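You operate a simulated robot arm through the tools that you are given. There is no shell and no other tool. Be economical: measure what you need, move in short steps, check, and stop when the job is done.

You are at the controls of a simulated robot arm. One attempt, no reset.

Task
Drain the scum from the fourth dyer's level glass, then reopen its feed.
Fine: feed shut before the drain opens, drain shut before the feed.

It is judged by the outcome, as a careful person would: the job done as asked, and still so three seconds after it is handed in. It fails if anything else is knocked over, pushed out of place, dropped, spilled or broken.

Robot
A 6-joint arm with a two-finger parallel gripper, fixed in place. Base frame: the origin is at the foot of the arm, x ahead of it, y to its left, z up; the work surface is at about z = 946. Readings come in mm, degrees, newtons and seconds.
With the tool pointing down near the work surface it reaches from about 220 to 660 mm from the base axis. Its first joint turns from -66.0 to 66.0 degrees. Payload 2.9 kg.
The TCP is the grasp point between the finger pads, 30 mm short of the fingertips. In the tool frame z runs along the fingers and y along their closing line. The gripper opens to 110 mm. The fingers are 20 mm wide and 10 mm thick; the gripper's body (48 by 112 mm) begins 55 mm behind the TCP.
Orientation is that of the tool frame in the base frame, as a unit quaternion [x, y, z, w]. With the fingers straight down and closing along the base's y, the tool's x points along the base's -x, its y along +y and its z along -z.

Tools
- The arm moves only by the tool play_rows. Its argument "motion" is a list that holds one entry, the list of rows, each a list of 7 numbers: the turn, a rotation vector about the tool's x, y, z in units of 60 degrees (1.0 is 60 degrees), then the shift along the tool's x, y, z in units of 150 mm (1.0 is 150 mm), then the opening, from 0 (shut) to 1 (fully open). In form: [[[wx, wy, wz, dx, dy, dz, fingers], ...]]. A call has 1 to 8 rows; each row is the pose to reach, as a shift and turn from the pose commanded when the call began, along the tool's axes at that moment. A call with a number of a shift or a turn outside -1 to 1 is refused whole. Each row takes 0.2 s and may step no farther than 50 mm and 8.6 degrees from the row before; otherwise, or with a gripper value out of range, the whole call is refused. Where a pose cannot be reached the arm comes as near as it can. A force on the tool above 40 N (or 10 N above the force at the start of the call, whichever is more), or a blocked arm, ends the call early, and 0.2 s more pass. Each finger travels about 108 mm/s and halts on what it meets, pressing with about 34 N; the grip force reading is that of the motor and also rises with nothing between the fingers. The clock runs only during rows and for 0.2 s after the last one: add rows that repeat a pose to give the fingers time. It gives the time, the measured TCP pose, the force on the tool (base axes), the opening and the grip force at its end, in the units of the frame above (readings bear some noise).
- Cameras (640 x 400 px; columns grow to the right, rows downward): "scene" is fixed at [100.6, 460.5, 1387.5]; the picture's right is [-0.44, -0.90, 0.00], its down [-0.49, 0.23, -0.84] and it looks along [0.76, -0.37, -0.54] (base axes); focal length 309 px, centre (320, 200). "wrist" rides on the gripper at [72, 17, -103] in the tool frame; the picture's right is [-0.23, 0.97, 0.00], its down [-0.76, -0.18, -0.62] and it looks along [-0.61, -0.14, 0.78] (tool axes); focal length 222 px, centre (320, 200). There is no depth. A picture from a camera that has moved, and an enlarged one, comes with that camera's place and axes in the base frame and with its lens.
- get_image(camera): a new picture of that camera. The clock stands still meanwhile.
- inspect(camera, box): a new picture of the part [left, top, right, bottom] of that camera's present view, enlarged. The clock stands still meanwhile.
- hand_in(): hands the job in; it is judged then, once.

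Go step by step. Nothing tells you positions but the pictures and the camera data: compare them with the known pose of the tool, close in by small moves and look again before you grip or let go. The budget is 120 turns and 76 pictures, counting those below and the enlarged ones. Unless the task says otherwise, let go and move clear before handing in, and close with one line.

The tools are called after "Call:" as a command line: name --argument value ..., lists and objects as JSON in quotes. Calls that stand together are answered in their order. play_rows: Moves the arm, as the interface text tells. Its arguments: {"type":"object","properties":{"motion":{"type":"array","items":{"type":"array","items":{"type":"array","items":{"type":"number"}}}}},"required":["motion"]} The other tools are called the same way: get_image (camera) takes a picture; inspect (camera, box) takes an enlarged picture of a part of a camera's view; hand_in () hands the job in.

At the start:

```text
time: 0.0
ee_pos: [430.6, 192.5, 1210.3]
orientation: [0.0, 1.0, 0.0, 0.0]
contact_force: [-0.2, 0.4, 0.4]
opening: 110.0
gripper_force: 0.1
```

scene: 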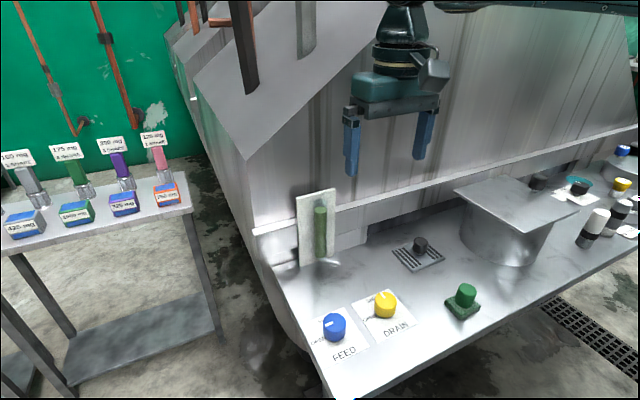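
wrist: 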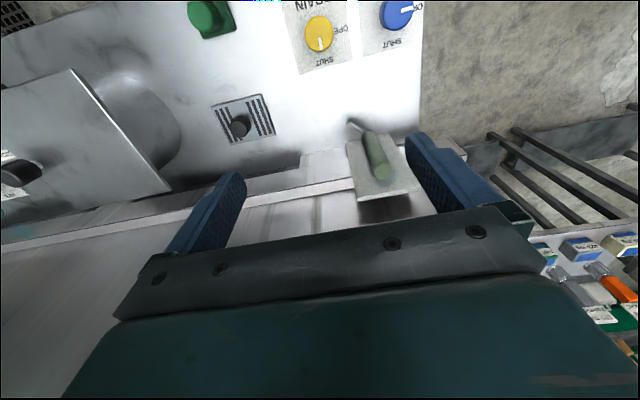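

I see a blue FEED knob, a yellow DRAIN knob, a level glass with green content, a grate and a green object. I'll look at these enlarged first.

Call:
inspect --camera "scene" --box '[290, 260, 430, 370]'

Call:
inspect --camera "scene" --box '[260, 170, 500, 330]'

Call:
inspect --camera "wrist" --box '[180, 0, 440, 200]'

Call:
inspect --camera "scene" --box '[440, 120, 640, 280]'

```text
3.64 times, centred on (360, 315) of scene
camera zoom: at [100.6, 460.5, 1387.5], right [-0.44, -0.9, 0.0], down [-0.49, 0.23, -0.84], along [0.76, -0.37, -0.54], focal length 1123 px, centre (174, -218)
```

zoom: 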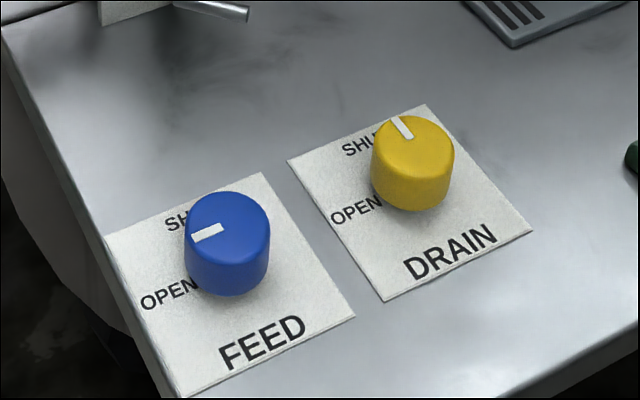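

```text
2.50 times, centred on (380, 250) of scene
camera zoom: at [100.6, 460.5, 1387.5], right [-0.44, -0.9, 0.0], down [-0.49, 0.23, -0.84], along [0.76, -0.37, -0.54], focal length 772 px, centre (170, 75)
```

zoom: 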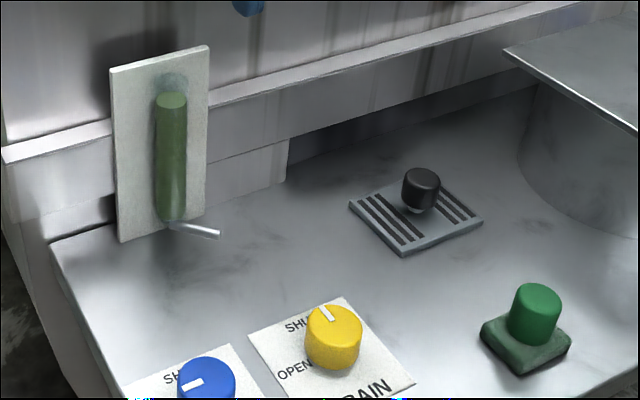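

```text
2.00 times, centred on (310, 100) of wrist
camera zoom: at [359.6, 208.1, 1315.3], right [0.23, 0.97, 0.0], down [0.76, -0.18, 0.62], along [0.61, -0.14, -0.78], focal length 444 px, centre (340, 400)
```

zoom: 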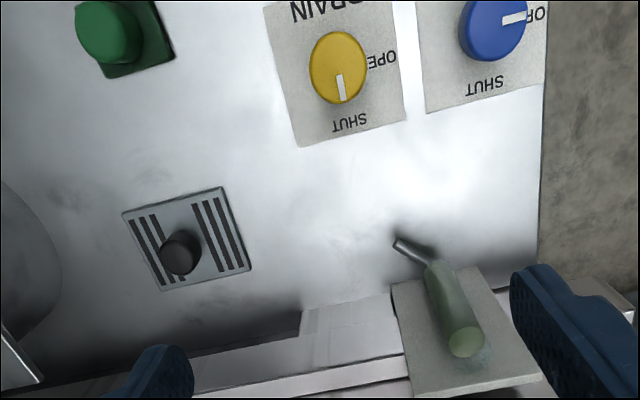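

```text
2.50 times, centred on (540, 200) of scene
camera zoom: at [100.6, 460.5, 1387.5], right [-0.44, -0.9, 0.0], down [-0.49, 0.23, -0.84], along [0.76, -0.37, -0.54], focal length 772 px, centre (-230, 200)
```

zoom: 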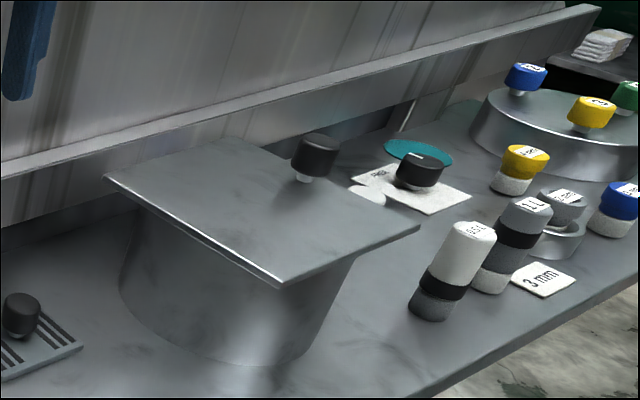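

The FEED mark points to OPEN (+y) and the DRAIN mark to SHUT (+x). I put FEED near (352, 314) and DRAIN near (351, 218). I'll move above FEED and look again.

Call:
play_rows --motion '[[[0, 0, 0, 0.13, 0.2, 0.1, 0.8], [0, 0, 0, 0.26, 0.4, 0.2, 0.7], [0, 0, 0, 0.39, 0.6, 0.3, 0.65], [0, 0, 0, 0.524, 0.81, 0.4, 0.65], [0, 0, 0, 0.524, 0.81, 0.4, 0.65]]]'

Call:
get_image --camera "wrist"

Call:
get_image --camera "scene"

```text
time: 1.2
ee_pos: [350.4, 314.0, 1150.8]
orientation: [0.0, 1.0, 0.0, -0.001]
contact_force: [-0.5, -0.6, 0.4]
opening: 71.2
gripper_force: 0.0
```

```text
69 pictures are left
camera wrist: at [278.6, 329.8, 1255.7], right [0.23, 0.97, 0.0], down [0.76, -0.18, 0.62], along [0.61, -0.14, -0.78], focal length 222 px, centre (320, 200)
```

wrist: 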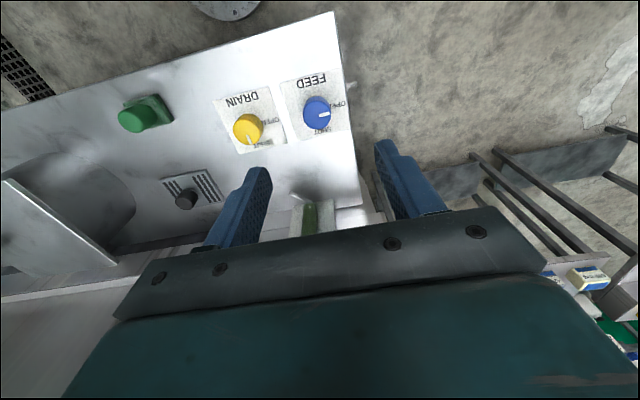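

```text
68 pictures are left
```

scene: 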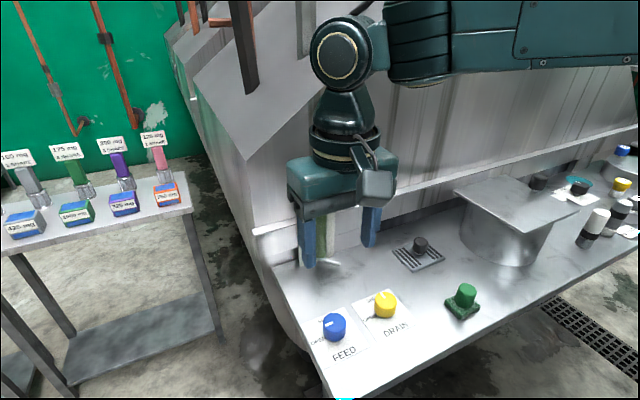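

Triangulating the two views puts the FEED knob top at about (361, 308, 973) and DRAIN at about (362, 212). I'll go down above FEED, staying clear of it, and check.

Call:
play_rows --motion '[[[0, 0, 0, -0.03, -0.02, 0.25, 0.65], [0, 0, 0, -0.06, -0.04, 0.5, 0.65], [0, 0, 0, -0.06, -0.04, 0.75, 0.65], [0, 0, 0, -0.06, -0.04, 0.75, 0.65]]]'

Call:
get_image --camera "wrist"

Call:
inspect --camera "scene" --box '[260, 220, 440, 370]'

```text
time: 2.2
ee_pos: [362.1, 308.0, 1035.9]
orientation: [-0.001, 1.0, 0.0, -0.001]
contact_force: [0.3, 0.6, 0.2]
opening: 71.5
gripper_force: 0.0
```

```text
67 pictures are left
camera wrist: at [291.0, 324.0, 1140.8], right [0.23, 0.97, 0.0], down [0.76, -0.18, 0.62], along [0.61, -0.14, -0.78], focal length 222 px, centre (320, 200)
```

wrist: 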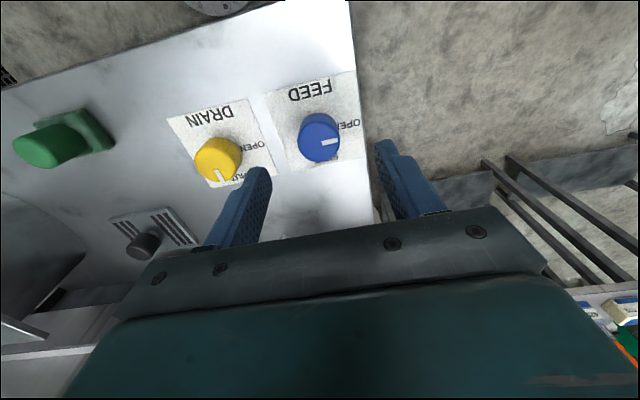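

```text
2.67 times, centred on (350, 295) of scene
camera zoom: at [100.6, 460.5, 1387.5], right [-0.44, -0.9, 0.0], down [-0.49, 0.23, -0.84], along [0.76, -0.37, -0.54], focal length 823 px, centre (240, -53)
```

zoom: 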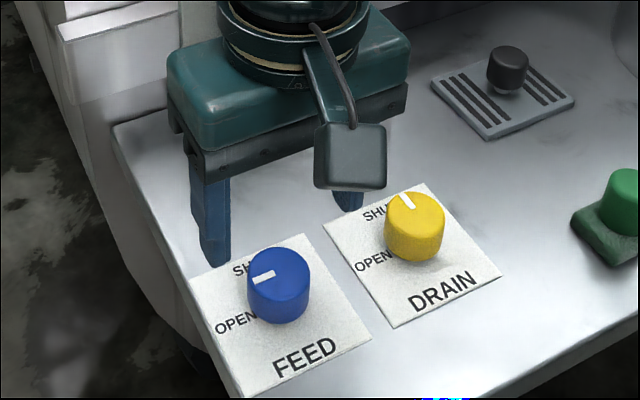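

The gripper is lined up over FEED. I'll go down to TCP z ≈ 985 and close on the knob.

Call:
play_rows --motion '[[[0, 0, 0, 0.01, 0, 0.17, 0.65], [0, 0, 0, 0.01, 0, 0.34, 0.65], [0, 0, 0, 0.01, 0, 0.34, 0.65]]]'

Call:
get_image --camera "wrist"

Call:
inspect --camera "scene" --box '[260, 220, 440, 370]'

```text
time: 3.0
ee_pos: [358.9, 307.0, 985.9]
orientation: [0.0, 1.0, 0.0, 0.0]
contact_force: [0.3, -0.2, -0.8]
opening: 71.5
gripper_force: 0.0
```

```text
65 pictures are left
camera wrist: at [288.8, 324.0, 1090.7], right [0.23, 0.97, 0.0], down [0.76, -0.18, 0.62], along [0.61, -0.14, -0.78], focal length 222 px, centre (320, 200)
```

wrist: 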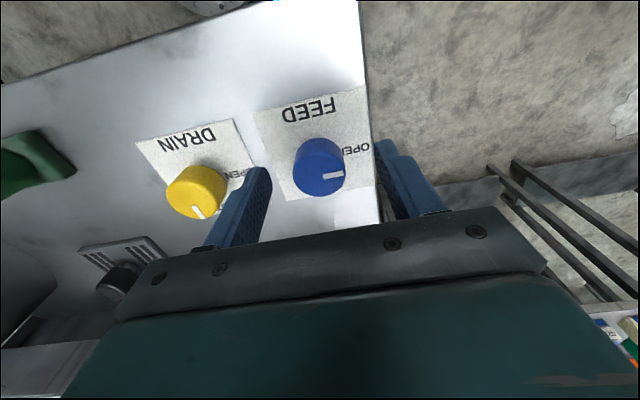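

```text
2.67 times, centred on (350, 295) of scene
camera zoom: at [100.6, 460.5, 1387.5], right [-0.44, -0.9, 0.0], down [-0.49, 0.23, -0.84], along [0.76, -0.37, -0.54], focal length 823 px, centre (240, -53)
```

zoom: 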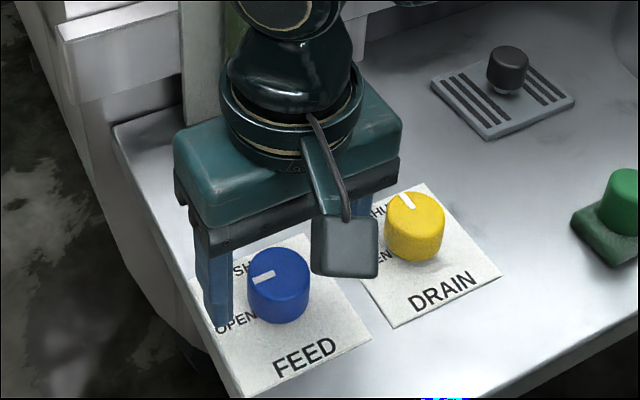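

I'll enlarge the wrist view to fix the knob's centre before closing.

Call:
inspect --camera "wrist" --box '[240, 90, 400, 230]'

```text
2.86 times, centred on (320, 160) of wrist
camera zoom: at [288.8, 324.0, 1090.7], right [0.23, 0.97, 0.0], down [0.76, -0.18, 0.62], along [0.61, -0.14, -0.78], focal length 635 px, centre (320, 314)
```

zoom: 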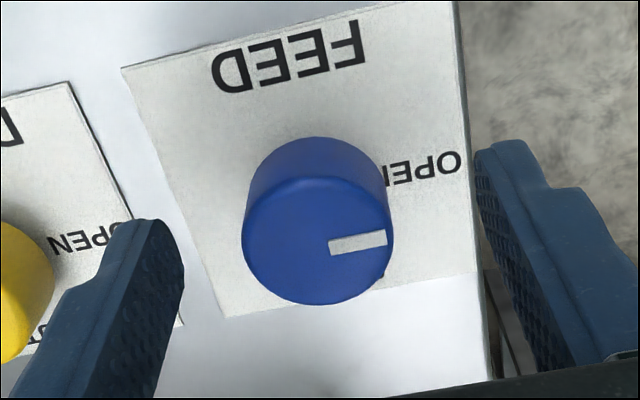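

The knob centre is at about (361, 308), matching the TCP. I'll close on it.

Call:
play_rows --motion '[[[0, 0, 0, -0.01, 0, 0, 0.4], [0, 0, 0, -0.01, 0, 0, 0.2], [0, 0, 0, -0.01, 0, 0, 0.2], [0, 0, 0, -0.01, 0, 0, 0.2]]]'

Call:
inspect --camera "wrist" --box '[240, 90, 400, 230]'

```text
time: 4.0
ee_pos: [362.3, 306.0, 987.4]
orientation: [0.003, 1.0, -0.001, -0.001]
contact_force: [-1.3, -27.4, 5.5]
opening: 37.7
gripper_force: 45.3
```

```text
2.86 times, centred on (320, 160) of wrist
camera zoom: at [290.4, 322.0, 1091.4], right [0.23, 0.97, 0.0], down [0.76, -0.18, 0.62], along [0.6, -0.15, -0.78], focal length 635 px, centre (320, 314)
```

zoom: 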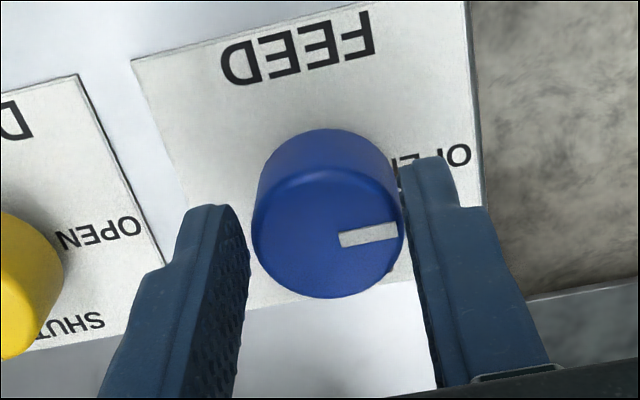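

The grip is slightly off-centre, with −27 N along y. I'll shift toward −y to relieve it.

Call:
play_rows --motion '[[[0, 0, 0, 0, -0.01, 0, 0.2], [0, 0, 0, 0, -0.015, 0, 0.2], [0, 0, 0, 0, -0.015, 0, 0.2]]]'

```text
time: 4.8
ee_pos: [361.8, 304.6, 986.7]
orientation: [0.002, 1.0, 0.0, 0.0]
contact_force: [5.2, -14.9, -7.4]
opening: 37.5
gripper_force: 44.3
```

Call:
play_rows --motion '[[[0, 0, 0, 0, -0.01, 0, 0.2], [0, 0, 0, 0, -0.018, 0, 0.2], [0, 0, 0, 0, -0.018, 0, 0.2]]]'

Call:
inspect --camera "wrist" --box '[240, 90, 400, 230]'

```text
time: 5.6
ee_pos: [362.0, 305.3, 986.8]
orientation: [-0.002, 1.0, 0.001, 0.0]
contact_force: [3.6, 10.0, -16.3]
opening: 37.5
gripper_force: 44.9
```

```text
2.86 times, centred on (320, 160) of wrist
camera zoom: at [289.7, 320.3, 1091.3], right [0.22, 0.97, 0.0], down [0.76, -0.18, 0.62], along [0.61, -0.14, -0.78], focal length 635 px, centre (320, 314)
```

zoom: 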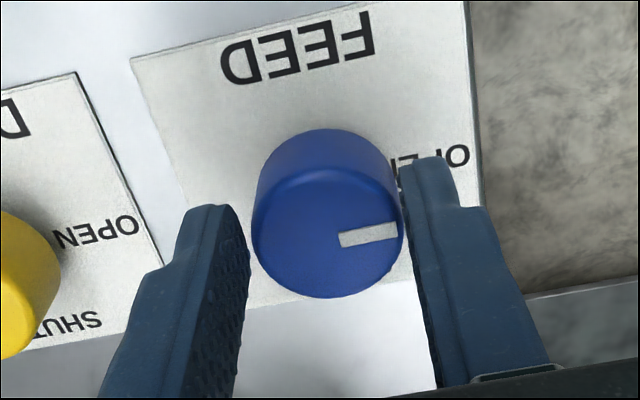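

It's held and centred. The turn to SHUT is clockwise from above, which is +wz; I'll do 45° first.

Call:
play_rows --motion '[[[0, 0, 0.125, 0, 0.006, 0.008, 0.2], [0, 0, 0.25, 0, 0.006, 0.008, 0.2], [0, 0, 0.375, 0, 0.006, 0.008, 0.2], [0, 0, 0.5, 0, 0.006, 0.008, 0.2], [0, 0, 0.625, 0, 0.006, 0.008, 0.2], [0, 0, 0.75, 0, 0.006, 0.008, 0.2]]]'

Call:
inspect --camera "wrist" --box '[240, 90, 400, 230]'

Call:
inspect --camera "scene" --box '[260, 170, 440, 370]'

```text
time: 6.6
ee_pos: [363.0, 308.8, 986.2]
orientation: [0.239, 0.971, 0.007, 0.002]
contact_force: [2.1, 5.5, -4.0]
opening: 37.5
gripper_force: 45.0
stopped in row 4: the force on the tool passed its limit (the readings are from after the stop); the commanded pose is now the measured one
```

```text
2.86 times, centred on (320, 160) of wrist
camera zoom: at [306.1, 355.1, 1091.4], right [0.65, 0.76, 0.01], down [0.59, -0.52, 0.62], along [0.48, -0.4, -0.78], focal length 635 px, centre (320, 314)
```

zoom: 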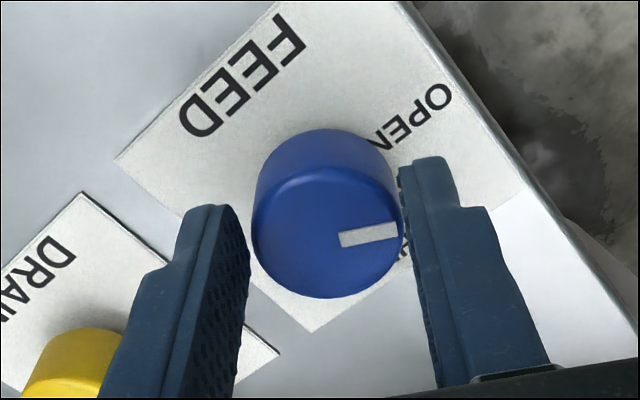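

```text
2.00 times, centred on (350, 270) of scene
camera zoom: at [100.7, 460.7, 1387.4], right [-0.44, -0.9, 0.0], down [-0.49, 0.23, -0.84], along [0.76, -0.37, -0.54], focal length 618 px, centre (260, 60)
```

zoom: 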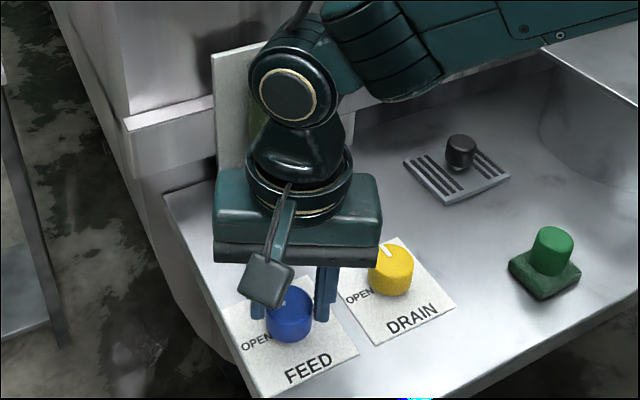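

It turned about 28° before off-axis force stopped the call, and the residual forces are small now. I'll continue the turn in smaller steps.

Call:
play_rows --motion '[[[0, 0, 0.08, 0, 0, 0, 0.2], [0, 0, 0.16, 0, 0, 0, 0.2], [0, 0, 0.24, 0, 0, 0, 0.2], [0, 0, 0.32, 0, 0, 0, 0.2], [0, 0, 0.4, 0, 0, 0, 0.2], [0, 0, 0.48, 0, 0, 0, 0.2]]]'

Call:
inspect --camera "wrist" --box '[240, 90, 400, 230]'

```text
time: 7.5
ee_pos: [364.2, 309.6, 986.6]
orientation: [0.377, 0.926, 0.013, 0.003]
contact_force: [3.2, 5.0, -5.1]
opening: 37.7
gripper_force: 44.3
stopped in row 4: the force on the tool passed its limit (the readings are from after the stop); the commanded pose is now the measured one
```

```text
2.86 times, centred on (320, 160) of wrist
camera zoom: at [322.9, 370.1, 1092.0], right [0.84, 0.54, 0.02], down [0.41, -0.67, 0.62], along [0.35, -0.51, -0.79], focal length 635 px, centre (320, 314)
```

zoom: 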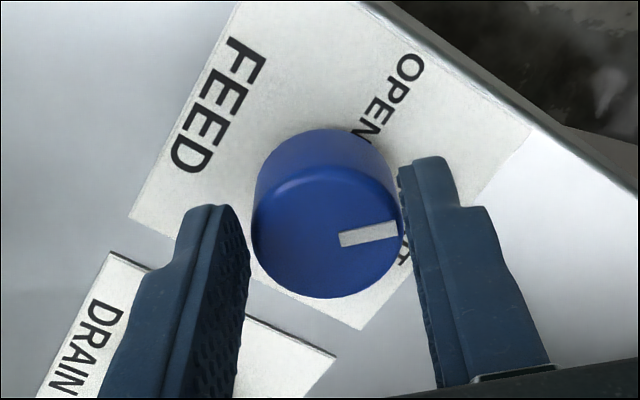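

It has turned 44° in total, and the drift suggests the knob axis sits about 6.5 mm off the TCP along −tool x. I'll compensate for that in the next turn.

Call:
play_rows --motion '[[[0, 0, 0.08, -0.0002, 0.0036, 0, 0.2], [0, 0, 0.16, -0.0006, 0.0072, 0, 0.2], [0, 0, 0.24, -0.0014, 0.0108, 0, 0.2], [0, 0, 0.32, -0.0024, 0.0143, 0, 0.2], [0, 0, 0.4, -0.0037, 0.0176, 0, 0.2], [0, 0, 0.48, -0.0054, 0.0209, 0, 0.2]]]'

Call:
inspect --camera "wrist" --box '[240, 90, 400, 230]'

```text
time: 8.9
ee_pos: [367.2, 312.7, 987.2]
orientation: [0.598, 0.802, 0.012, 0.001]
contact_force: [16.3, 12.6, -18.3]
opening: 37.4
gripper_force: 44.8
```

```text
2.86 times, centred on (320, 160) of wrist
camera zoom: at [361.7, 383.6, 1093.0], right [1.0, 0.06, 0.02], down [0.04, -0.79, 0.61], along [0.05, -0.61, -0.79], focal length 635 px, centre (320, 314)
```

zoom: 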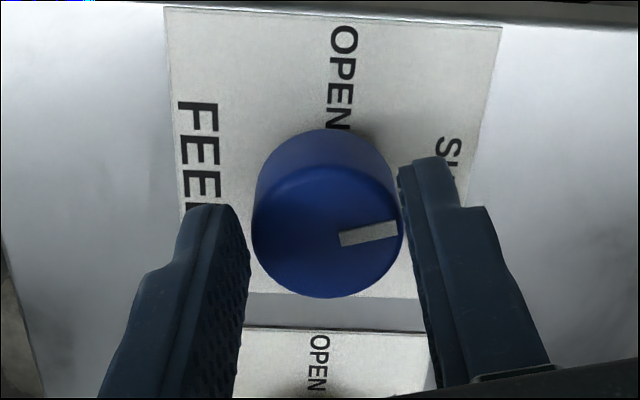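

It's 73° round, with the mark about 15° short of SHUT. I'll finish the last ~17° while relieving the side force.

Call:
play_rows --motion '[[[0, 0, 0, 0.004, 0.01, 0.006, 0.2], [0, 0, 0.07, 0.004, 0.016, 0.006, 0.2], [0, 0, 0.14, 0.004, 0.02, 0.006, 0.2], [0, 0, 0.21, 0.004, 0.024, 0.006, 0.2], [0, 0, 0.28, 0.004, 0.028, 0.006, 0.2], [0, 0, 0.28, 0.004, 0.028, 0.006, 0.2]]]'

Call:
inspect --camera "wrist" --box '[240, 90, 400, 230]'

```text
time: 10.3
ee_pos: [370.5, 312.0, 988.1]
orientation: [0.708, 0.706, 0.011, -0.002]
contact_force: [-3.3, -5.6, 17.0]
opening: 37.9
gripper_force: 45.4
```

```text
2.86 times, centred on (320, 160) of wrist
camera zoom: at [386.1, 382.4, 1093.2], right [0.97, -0.23, 0.01], down [-0.19, -0.77, 0.61], along [-0.13, -0.59, -0.79], focal length 635 px, centre (320, 314)
```

zoom: 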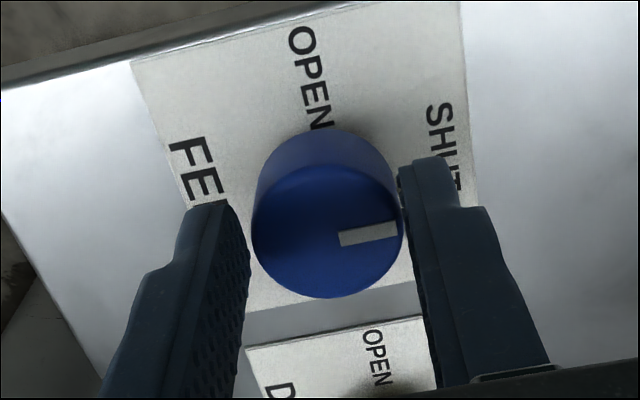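

FEED has turned 90°. I'll open, lift, and check the mark.

Call:
play_rows --motion '[[[0, 0, 0, 0, 0, 0, 0.45], [0, 0, 0, 0, 0, 0, 0.65], [0, 0, 0, 0, 0, 0, 0.65], [0, 0, 0, 0, 0, -0.3, 0.65], [0, 0, 0, 0, 0, -0.6, 0.65], [0, 0, 0, 0, 0, -0.6, 0.65]]]'

Call:
inspect --camera "wrist" --box '[220, 50, 420, 230]'

Call:
inspect --camera "scene" --box '[290, 260, 430, 370]'

```text
time: 11.8
ee_pos: [368.7, 310.0, 1075.4]
orientation: [0.707, 0.707, 0.01, -0.002]
contact_force: [0.2, 0.4, 0.2]
opening: 71.4
gripper_force: 0.2
```

```text
2.22 times, centred on (320, 140) of wrist
camera zoom: at [385.2, 379.6, 1182.7], right [0.97, -0.23, 0.01], down [-0.19, -0.77, 0.61], along [-0.13, -0.59, -0.79], focal length 494 px, centre (320, 333)
```

zoom: 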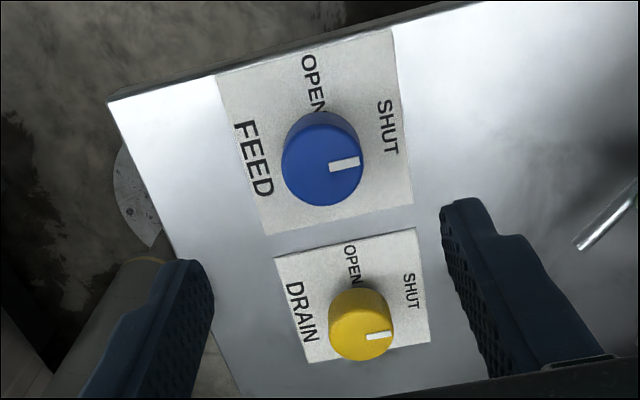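

```text
3.64 times, centred on (360, 315) of scene
camera zoom: at [100.6, 460.5, 1387.5], right [-0.44, -0.9, 0.0], down [-0.49, 0.23, -0.84], along [0.76, -0.37, -0.54], focal length 1123 px, centre (174, -218)
```

zoom: 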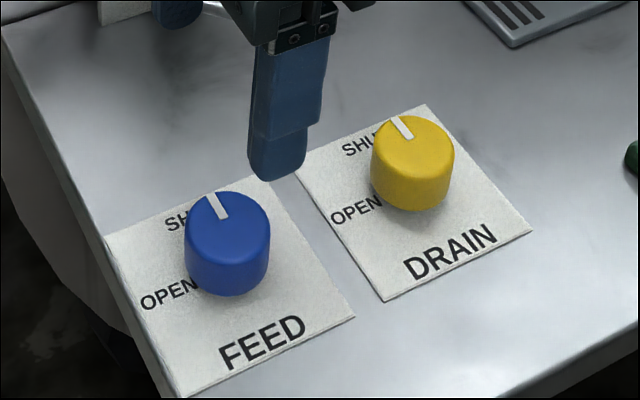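

FEED is at SHUT, its mark matching DRAIN's. Next I'll move above DRAIN and correct a slight tool tilt on the way.

Call:
play_rows --motion '[[[0.0105, -0.016, 0, -0.2, 0, 0, 0.65], [0.0105, -0.016, 0, -0.42, 0, 0, 0.65], [0.0105, -0.016, 0, -0.64, 0, 0, 0.65], [0.0105, -0.016, 0, -0.64, 0, 0.23, 0.65], [0.0105, -0.016, 0, -0.64, 0, 0.23, 0.65]]]'

Call:
inspect --camera "wrist" --box '[220, 50, 420, 230]'

Call:
get_image --camera "scene"

```text
time: 12.9
ee_pos: [367.0, 215.7, 1039.4]
orientation: [0.707, 0.707, 0.001, 0.0]
contact_force: [0.7, -1.3, 0.1]
opening: 71.5
gripper_force: 0.1
```

```text
2.22 times, centred on (320, 140) of wrist
camera zoom: at [383.8, 286.8, 1145.1], right [0.97, -0.23, 0.0], down [-0.18, -0.76, 0.62], along [-0.14, -0.61, -0.78], focal length 494 px, centre (320, 333)
```

zoom: 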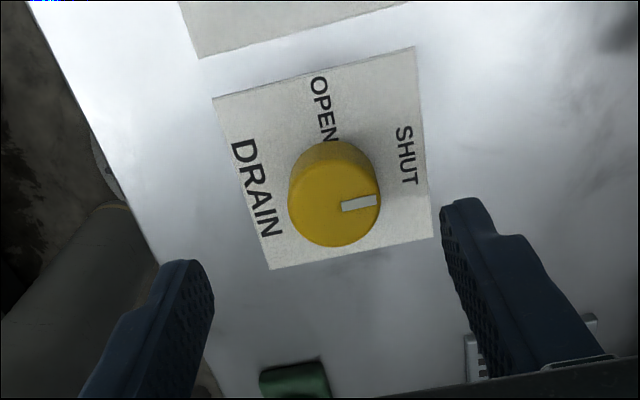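

```text
52 pictures are left
```

scene: 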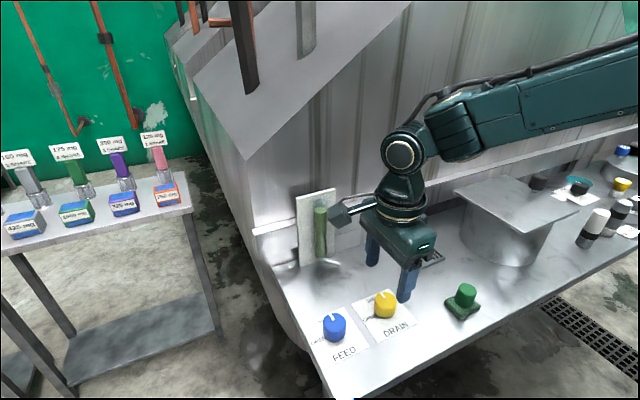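

DRAIN looks to be at about (370, 207). I'll adjust, descend, then look before closing.

Call:
play_rows --motion '[[[0, 0, 0, -0.05, 0.013, 0.0, 0.65], [0, 0, 0, -0.05, 0.013, 0.18, 0.65], [0, 0, 0, -0.05, 0.013, 0.355, 0.65], [0, 0, 0, -0.05, 0.013, 0.355, 0.65]]]'

Call:
inspect --camera "wrist" --box '[240, 90, 400, 230]'

```text
time: 13.9
ee_pos: [367.7, 207.2, 987.2]
orientation: [0.707, 0.707, 0.002, 0.001]
contact_force: [-0.5, 0.2, 0.6]
opening: 71.6
gripper_force: 0.0
```

```text
2.86 times, centred on (320, 160) of wrist
camera zoom: at [386.4, 279.3, 1092.5], right [0.97, -0.23, 0.0], down [-0.18, -0.76, 0.62], along [-0.14, -0.61, -0.78], focal length 635 px, centre (320, 314)
```

zoom: 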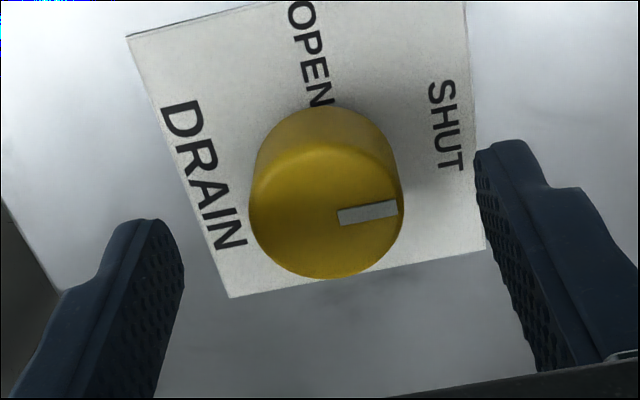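

The grip evidence suggests the knob tops are nearer z ≈ 962 and DRAIN is at about (370, 205). I'll lower 4 mm, shift slightly and close gently.

Call:
play_rows --motion '[[[0, 0, 0, -0.008, 0.013, 0.013, 0.65], [0, 0, 0, -0.008, 0.013, 0.027, 0.65], [0, 0, 0, -0.008, 0.013, 0.027, 0.4], [0, 0, 0, -0.008, 0.013, 0.027, 0.25], [0, 0, 0, -0.008, 0.013, 0.027, 0.25], [0, 0, 0, -0.008, 0.013, 0.027, 0.25]]]'

Call:
inspect --camera "wrist" --box '[240, 90, 400, 230]'

```text
time: 15.3
ee_pos: [370.3, 207.5, 983.1]
orientation: [0.706, 0.708, -0.001, -0.001]
contact_force: [-19.1, 0.3, 2.8]
opening: 37.4
gripper_force: 45.0
```

```text
2.86 times, centred on (320, 160) of wrist
camera zoom: at [387.7, 278.9, 1087.4], right [0.97, -0.23, 0.0], down [-0.18, -0.76, 0.62], along [-0.14, -0.61, -0.78], focal length 635 px, centre (320, 314)
```

zoom: 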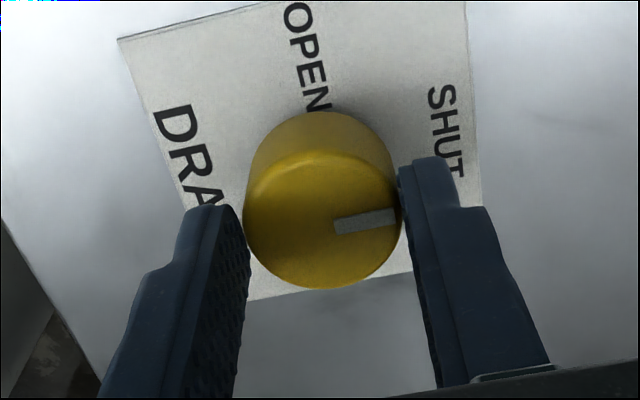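

I'll relieve the x force, then start the turn counter-clockwise.

Call:
play_rows --motion '[[[0, 0, 0, 0, -0.012, 0, 0.25], [0, 0, 0, 0, -0.017, 0, 0.25], [0, 0, 0, 0, -0.017, 0, 0.25]]]'

Call:
play_rows --motion '[[[0, 0, -0.08, 0, 0, 0, 0.2], [0, 0, -0.16, 0, 0, 0, 0.2], [0, 0, -0.24, 0, 0, 0, 0.2], [0, 0, -0.32, 0, 0, 0, 0.2], [0, 0, -0.4, 0, 0, 0, 0.2], [0, 0, -0.48, 0, 0, 0, 0.2]]]'

Call:
inspect --camera "wrist" --box '[240, 90, 400, 230]'

```text
time: 16.1
ee_pos: [369.9, 206.5, 982.8]
orientation: [0.707, 0.707, 0.002, 0.001]
contact_force: [-8.2, 3.1, -7.2]
opening: 37.3
gripper_force: 45.1
```

```text
time: 17.6
ee_pos: [368.3, 206.9, 981.9]
orientation: [0.509, 0.861, -0.001, -0.001]
contact_force: [-21.3, -0.6, 0.1]
opening: 37.7
gripper_force: 44.9
```

```text
2.86 times, centred on (320, 160) of wrist
camera zoom: at [349.5, 277.8, 1087.5], right [0.96, 0.27, 0.0], down [0.21, -0.75, 0.62], along [0.17, -0.6, -0.78], focal length 635 px, centre (320, 314)
```

zoom: 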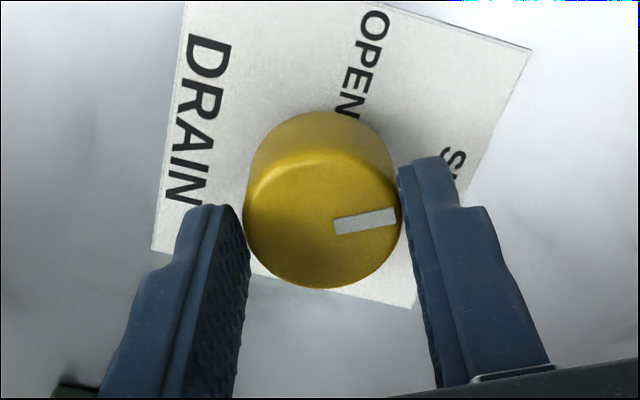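

It has turned 29° smoothly. I'll continue while relieving the −x force.

Call:
play_rows --motion '[[[0, 0, 0, 0.008, -0.0146, 0, 0.2], [0, 0, -0.08, 0.008, -0.0146, 0, 0.2], [0, 0, -0.16, 0.008, -0.0146, 0, 0.2], [0, 0, -0.24, 0.008, -0.0146, 0, 0.2], [0, 0, -0.32, 0.008, -0.0146, 0, 0.2], [0, 0, -0.4, 0.008, -0.0146, 0, 0.2], [0, 0, -0.48, 0.008, -0.0146, 0, 0.2]]]'

```text
time: 19.1
ee_pos: [367.4, 207.1, 982.8]
orientation: [0.279, 0.96, 0.001, 0.0]
contact_force: [0.5, -13.6, -8.6]
opening: 37.6
gripper_force: 45.1
```

Call:
play_rows --motion '[[[0, 0, -0.06, -0.0053, -0.0085, 0, 0.2], [0, 0, -0.14, -0.0053, -0.0085, 0, 0.2], [0, 0, -0.22, -0.0053, -0.0085, 0, 0.2], [0, 0, -0.3, -0.0053, -0.0085, 0, 0.2], [0, 0, -0.38, -0.0053, -0.0085, 0, 0.2], [0, 0, -0.46, -0.0053, -0.0085, 0, 0.2], [0, 0, -0.54, -0.0053, -0.0085, 0, 0.2]]]'

Call:
inspect --camera "wrist" --box '[220, 60, 420, 230]'

Call:
inspect --camera "scene" --box '[260, 170, 460, 350]'

```text
time: 20.8
ee_pos: [367.2, 205.7, 983.3]
orientation: [0.0, 1.0, 0.0, 0.0]
contact_force: [-9.7, -10.6, -4.6]
opening: 37.3
gripper_force: 44.9
```

```text
2.35 times, centred on (320, 145) of wrist
camera zoom: at [296.0, 221.0, 1087.6], right [0.23, 0.97, 0.0], down [0.76, -0.18, 0.62], along [0.61, -0.14, -0.78], focal length 523 px, centre (320, 329)
```

zoom: 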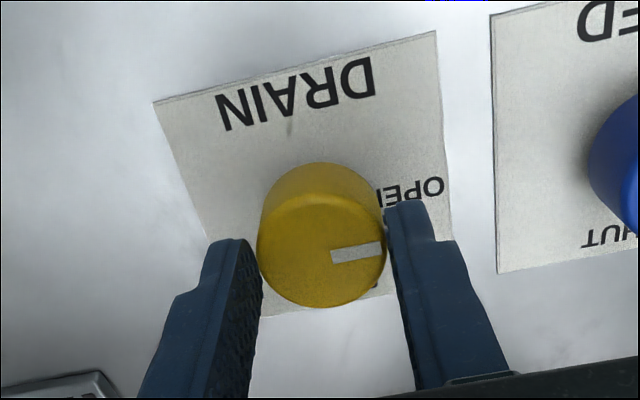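

```text
2.22 times, centred on (360, 260) of scene
camera zoom: at [100.4, 460.3, 1387.6], right [-0.44, -0.9, 0.0], down [-0.48, 0.23, -0.84], along [0.76, -0.37, -0.54], focal length 686 px, centre (231, 67)
```

zoom: 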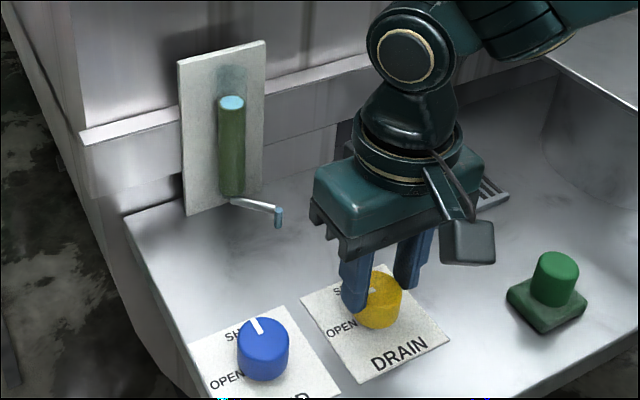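

The drain is open: liquid shows at the outlet and the glass is changing. I'll keep my grip and watch it in short waits.

Call:
play_rows --motion '[[[0, 0, 0, 0, -0.006, 0, 0.2], [0, 0, 0, 0, -0.006, 0, 0.2], [0, 0, 0, 0, -0.006, 0, 0.2], [0, 0, 0, 0, -0.006, 0, 0.2]]]'

Call:
inspect --camera "scene" --box '[280, 170, 380, 280]'

```text
time: 21.8
ee_pos: [367.6, 204.6, 983.2]
orientation: [-0.001, 1.0, 0.001, 0.001]
contact_force: [-12.4, 2.7, 2.7]
opening: 37.6
gripper_force: 45.0
```

```text
3.64 times, centred on (330, 225) of scene
camera zoom: at [100.2, 460.6, 1387.5], right [-0.44, -0.9, 0.0], down [-0.48, 0.23, -0.84], along [0.76, -0.37, -0.54], focal length 1123 px, centre (284, 109)
```

zoom: 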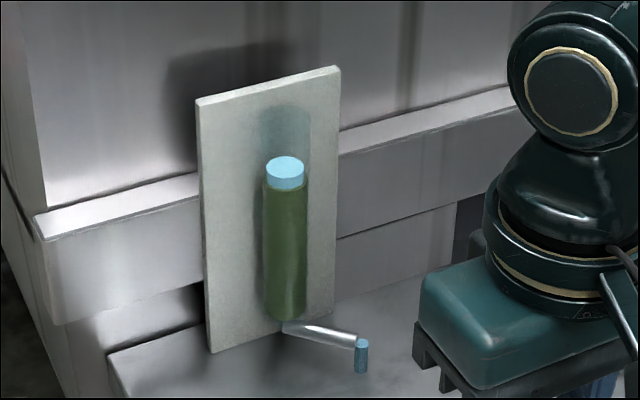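

Clear blue liquor is replacing the green from the top. I'll keep waiting.

Call:
play_rows --motion '[[[0, 0, 0, 0, 0, 0, 0.2], [0, 0, 0, 0, 0, 0, 0.2], [0, 0, 0, 0, 0, 0, 0.2], [0, 0, 0, 0, 0, 0, 0.2], [0, 0, 0, 0, 0, 0, 0.2], [0, 0, 0, 0, 0, 0, 0.2], [0, 0, 0, 0, 0, 0, 0.2], [0, 0, 0, 0, 0, 0, 0.2]]]'

Call:
inspect --camera "scene" --box '[280, 170, 380, 280]'

```text
time: 23.6
ee_pos: [368.4, 205.3, 984.3]
orientation: [-0.001, 1.0, 0.001, 0.001]
contact_force: [-16.9, 8.9, 6.6]
opening: 37.7
gripper_force: 44.8
```

```text
3.64 times, centred on (330, 225) of scene
camera zoom: at [100.1, 460.7, 1387.4], right [-0.44, -0.9, 0.0], down [-0.48, 0.23, -0.84], along [0.76, -0.37, -0.54], focal length 1123 px, centre (284, 109)
```

zoom: 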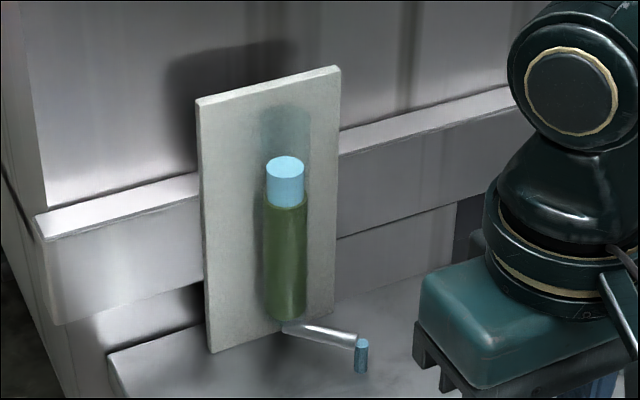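

The interface falls about 9 px/s with roughly 115 px to go, so about 13 s more.

Call:
play_rows --motion '[[[0, 0, 0, 0, 0, 0, 0.2], [0, 0, 0, 0, 0, 0, 0.2], [0, 0, 0, 0, 0, 0, 0.2], [0, 0, 0, 0, 0, 0, 0.2], [0, 0, 0, 0, 0, 0, 0.2], [0, 0, 0, 0, 0, 0, 0.2], [0, 0, 0, 0, 0, 0, 0.2], [0, 0, 0, 0, 0, 0, 0.2]]]'

Call:
play_rows --motion '[[[0, 0, 0, 0, 0, 0, 0.2], [0, 0, 0, 0, 0, 0, 0.2], [0, 0, 0, 0, 0, 0, 0.2], [0, 0, 0, 0, 0, 0, 0.2], [0, 0, 0, 0, 0, 0, 0.2], [0, 0, 0, 0, 0, 0, 0.2], [0, 0, 0, 0, 0, 0, 0.2], [0, 0, 0, 0, 0, 0, 0.2]]]'

Call:
inspect --camera "scene" --box '[280, 170, 380, 280]'

```text
time: 25.4
ee_pos: [367.9, 205.1, 983.0]
orientation: [0.0, 1.0, 0.001, 0.0]
contact_force: [-14.3, 9.5, 8.0]
opening: 37.7
gripper_force: 45.1
```

```text
time: 27.1
ee_pos: [368.0, 205.5, 982.9]
orientation: [-0.001, 1.0, 0.001, 0.001]
contact_force: [-12.9, 9.6, 8.5]
opening: 37.5
gripper_force: 45.0
```

```text
3.64 times, centred on (330, 225) of scene
camera zoom: at [100.1, 460.7, 1387.4], right [-0.44, -0.9, 0.0], down [-0.48, 0.23, -0.84], along [0.76, -0.37, -0.54], focal length 1123 px, centre (284, 109)
```

zoom: 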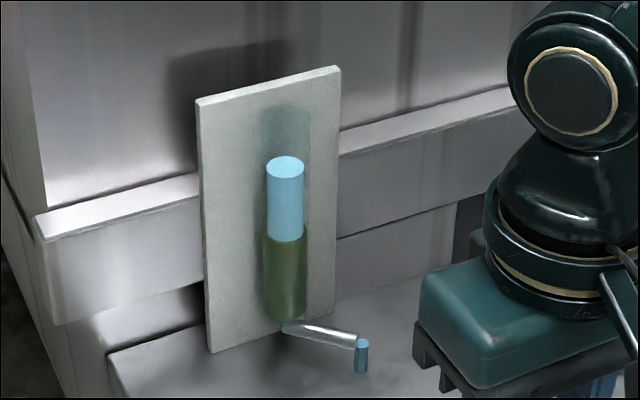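

Call:
play_rows --motion '[[[0, 0, 0, 0, 0, 0, 0.2], [0, 0, 0, 0, 0, 0, 0.2], [0, 0, 0, 0, 0, 0, 0.2], [0, 0, 0, 0, 0, 0, 0.2], [0, 0, 0, 0, 0, 0, 0.2], [0, 0, 0, 0, 0, 0, 0.2], [0, 0, 0, 0, 0, 0, 0.2], [0, 0, 0, 0, 0, 0, 0.2]]]'

Call:
play_rows --motion '[[[0, 0, 0, 0, 0, 0, 0.2], [0, 0, 0, 0, 0, 0, 0.2], [0, 0, 0, 0, 0, 0, 0.2], [0, 0, 0, 0, 0, 0, 0.2], [0, 0, 0, 0, 0, 0, 0.2], [0, 0, 0, 0, 0, 0, 0.2], [0, 0, 0, 0, 0, 0, 0.2], [0, 0, 0, 0, 0, 0, 0.2]]]'

Call:
play_rows --motion '[[[0, 0, 0, 0, 0, 0, 0.2], [0, 0, 0, 0, 0, 0, 0.2], [0, 0, 0, 0, 0, 0, 0.2], [0, 0, 0, 0, 0, 0, 0.2], [0, 0, 0, 0, 0, 0, 0.2], [0, 0, 0, 0, 0, 0, 0.2], [0, 0, 0, 0, 0, 0, 0.2], [0, 0, 0, 0, 0, 0, 0.2]]]'

Call:
inspect --camera "scene" --box '[280, 170, 380, 280]'

```text
time: 28.9
ee_pos: [367.9, 205.0, 982.4]
orientation: [-0.001, 1.0, 0.0, 0.002]
contact_force: [-11.1, 10.6, 8.2]
opening: 37.4
gripper_force: 45.5
```

```text
time: 30.8
ee_pos: [367.6, 205.2, 982.4]
orientation: [-0.001, 1.0, 0.001, 0.001]
contact_force: [-10.4, 11.5, 8.3]
opening: 37.5
gripper_force: 44.5
```

```text
time: 32.5
ee_pos: [367.7, 204.1, 983.0]
orientation: [-0.001, 1.0, 0.001, 0.001]
contact_force: [-9.7, 11.4, 6.8]
opening: 37.6
gripper_force: 45.6
```

```text
3.64 times, centred on (330, 225) of scene
camera zoom: at [100.3, 460.8, 1387.4], right [-0.44, -0.9, 0.0], down [-0.48, 0.23, -0.84], along [0.76, -0.37, -0.54], focal length 1123 px, centre (284, 109)
```

zoom: 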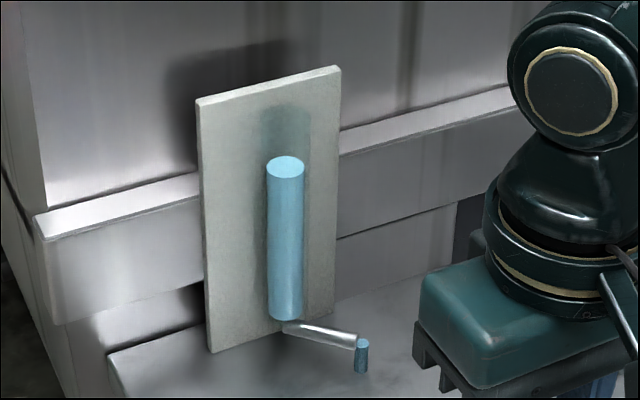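

The glass is clear blue and the scum is gone. I'll shut DRAIN, 90° clockwise.

Call:
play_rows --motion '[[[0, 0, 0.08, 0.006, 0.006, 0, 0.2], [0, 0, 0.16, 0.006, 0.006, 0, 0.2], [0, 0, 0.24, 0.006, 0.006, 0, 0.2], [0, 0, 0.32, 0.006, 0.006, 0, 0.2], [0, 0, 0.4, 0.006, 0.006, 0, 0.2], [0, 0, 0.48, 0.006, 0.006, 0, 0.2]]]'

```text
time: 34.0
ee_pos: [369.0, 205.4, 981.2]
orientation: [0.249, 0.968, 0.003, 0.002]
contact_force: [7.3, 8.6, 1.1]
opening: 37.7
gripper_force: 44.9
```

Call:
play_rows --motion '[[[0, 0, 0.08, -0.003, 0.009, 0, 0.2], [0, 0, 0.16, -0.003, 0.009, 0, 0.2], [0, 0, 0.24, -0.003, 0.009, 0, 0.2], [0, 0, 0.32, -0.003, 0.009, 0, 0.2], [0, 0, 0.4, -0.003, 0.009, 0, 0.2], [0, 0, 0.48, -0.003, 0.009, 0, 0.2]]]'

```text
time: 35.4
ee_pos: [368.7, 207.3, 982.0]
orientation: [0.483, 0.875, 0.0, 0.001]
contact_force: [14.6, -3.9, 0.4]
opening: 37.6
gripper_force: 44.9
```

Call:
play_rows --motion '[[[0, 0, 0.06, -0.008, 0.008, 0, 0.2], [0, 0, 0.14, -0.008, 0.008, 0, 0.2], [0, 0, 0.22, -0.008, 0.008, 0, 0.2], [0, 0, 0.3, -0.008, 0.008, 0, 0.2], [0, 0, 0.38, -0.008, 0.008, 0, 0.2], [0, 0, 0.46, -0.008, 0.008, 0, 0.2], [0, 0, 0.55, -0.008, 0.008, 0, 0.2], [0, 0, 0.55, -0.008, 0.008, 0, 0.2]]]'

Call:
inspect --camera "scene" --box '[260, 170, 460, 350]'

Call:
inspect --camera "wrist" --box '[220, 60, 420, 230]'

```text
time: 37.1
ee_pos: [371.4, 206.8, 981.7]
orientation: [0.711, 0.704, 0.003, 0.0]
contact_force: [0.5, 5.6, 6.9]
opening: 37.2
gripper_force: 44.9
```

```text
2.22 times, centred on (360, 260) of scene
camera zoom: at [100.5, 460.7, 1387.4], right [-0.44, -0.9, 0.0], down [-0.49, 0.23, -0.84], along [0.76, -0.37, -0.54], focal length 686 px, centre (231, 67)
```

zoom: 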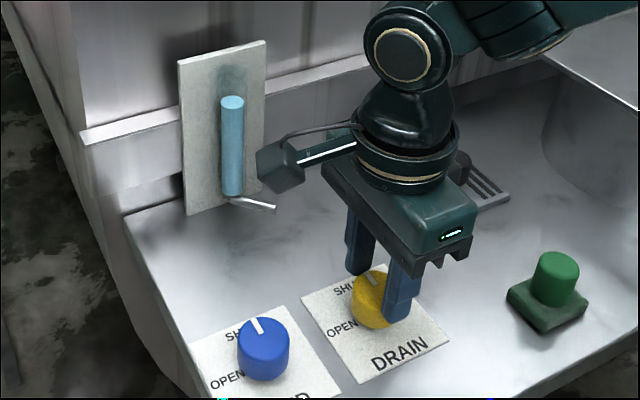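

```text
2.35 times, centred on (320, 145) of wrist
camera zoom: at [388.0, 278.0, 1087.7], right [0.97, -0.24, 0.0], down [-0.19, -0.76, 0.62], along [-0.14, -0.6, -0.78], focal length 523 px, centre (320, 329)
```

zoom: 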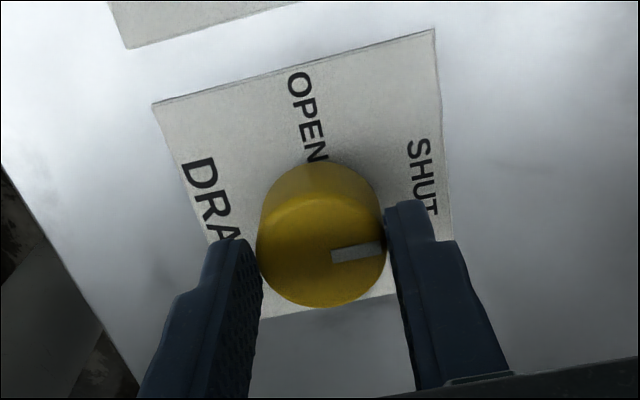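

The outlet flow has stopped and DRAIN is at SHUT. I'll release, lift, and move over FEED at about (370, 306).

Call:
play_rows --motion '[[[0, 0, 0, 0, 0, 0, 0.45], [0, 0, 0, 0, 0, 0, 0.65], [0, 0, 0, 0, 0, 0, 0.65], [0, 0, 0, 0, 0, -0.3, 0.65], [0, 0, 0, 0.22, -0.004, -0.4, 0.65], [0, 0, 0, 0.44, -0.004, -0.4, 0.65], [0, 0, 0, 0.66, -0.004, -0.4, 0.65], [0, 0, 0, 0.66, -0.004, -0.4, 0.65]]]'

Call:
inspect --camera "scene" --box '[290, 170, 430, 370]'

Call:
get_image --camera "wrist"

```text
time: 39.0
ee_pos: [369.6, 306.4, 1043.2]
orientation: [0.71, 0.704, 0.001, 0.0]
contact_force: [0.3, 1.0, 0.4]
opening: 71.4
gripper_force: 0.0
```

```text
2.00 times, centred on (360, 270) of scene
camera zoom: at [100.6, 460.6, 1387.5], right [-0.44, -0.9, 0.0], down [-0.49, 0.23, -0.84], along [0.76, -0.37, -0.54], focal length 618 px, centre (240, 60)
```

zoom: 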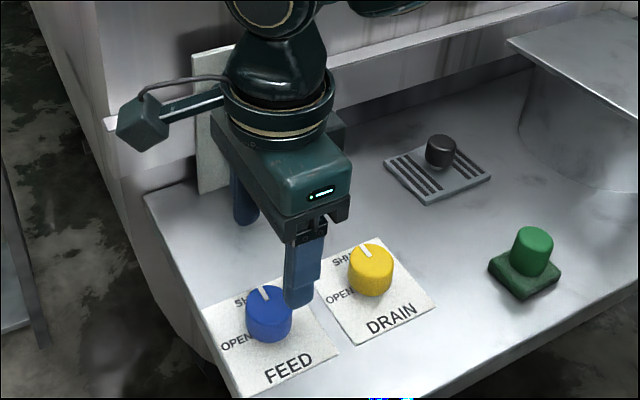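

```text
39 pictures are left
camera wrist: at [387.4, 377.5, 1147.5], right [0.97, -0.24, 0.0], down [-0.19, -0.76, 0.62], along [-0.15, -0.6, -0.78], focal length 222 px, centre (320, 200)
```

wrist: 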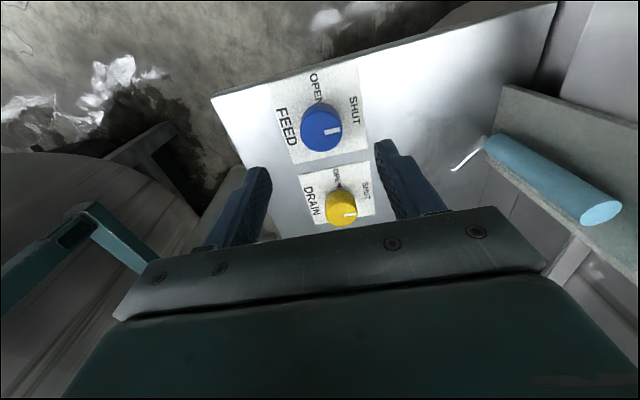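

The glass is clear and both knobs are at SHUT. I'll descend on FEED and close.

Call:
play_rows --motion '[[[0, 0, 0, 0, 0, 0.2, 0.65], [0, 0, 0, 0, 0, 0.4, 0.65], [0, 0, 0, 0, 0, 0.4, 0.65], [0, 0, 0, 0, 0, 0.4, 0.4], [0, 0, 0, 0, 0, 0.4, 0.25], [0, 0, 0, 0, 0, 0.4, 0.25], [0, 0, 0, 0, 0, 0.4, 0.25]]]'

Call:
inspect --camera "wrist" --box '[220, 60, 420, 230]'

```text
time: 40.5
ee_pos: [369.0, 305.9, 981.9]
orientation: [0.711, 0.703, 0.002, 0.0]
contact_force: [6.7, 0.9, -5.8]
opening: 37.4
gripper_force: 45.0
```

```text
2.35 times, centred on (320, 145) of wrist
camera zoom: at [388.1, 377.6, 1087.1], right [0.97, -0.24, 0.0], down [-0.19, -0.76, 0.62], along [-0.15, -0.6, -0.78], focal length 523 px, centre (320, 329)
```

zoom: 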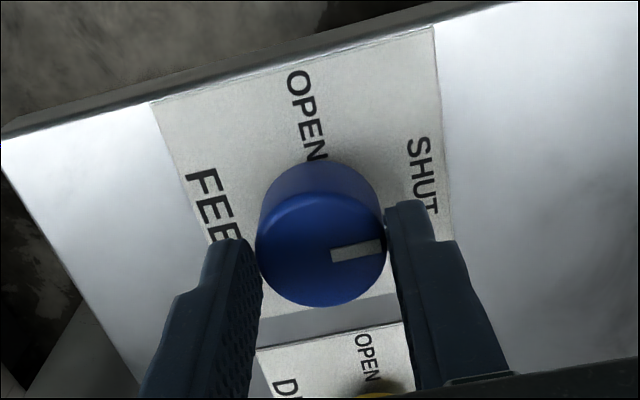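

The grip matches the one that worked on DRAIN. I'll turn FEED counter-clockwise to OPEN.

Call:
play_rows --motion '[[[0, 0, -0.08, 0, 0, 0, 0.2], [0, 0, -0.16, 0, 0, 0, 0.2], [0, 0, -0.24, 0, 0, 0, 0.2], [0, 0, -0.32, 0, 0, 0, 0.2], [0, 0, -0.4, 0, 0, 0, 0.2], [0, 0, -0.48, 0, 0, 0, 0.2]]]'

```text
time: 42.0
ee_pos: [369.8, 305.7, 982.4]
orientation: [0.513, 0.859, 0.001, 0.001]
contact_force: [-1.5, 13.1, -12.3]
opening: 37.4
gripper_force: 45.0
```

Call:
play_rows --motion '[[[0, 0, -0.08, 0.0076, 0.004, 0, 0.2], [0, 0, -0.16, 0.0076, 0.004, 0, 0.2], [0, 0, -0.24, 0.0076, 0.004, 0, 0.2], [0, 0, -0.32, 0.0076, 0.004, 0, 0.2], [0, 0, -0.4, 0.0076, 0.004, 0, 0.2], [0, 0, -0.48, 0.0076, 0.004, 0, 0.2]]]'

```text
time: 43.4
ee_pos: [369.6, 305.8, 981.6]
orientation: [0.284, 0.959, -0.001, -0.001]
contact_force: [-14.2, -6.9, -11.8]
opening: 37.5
gripper_force: 45.0
```

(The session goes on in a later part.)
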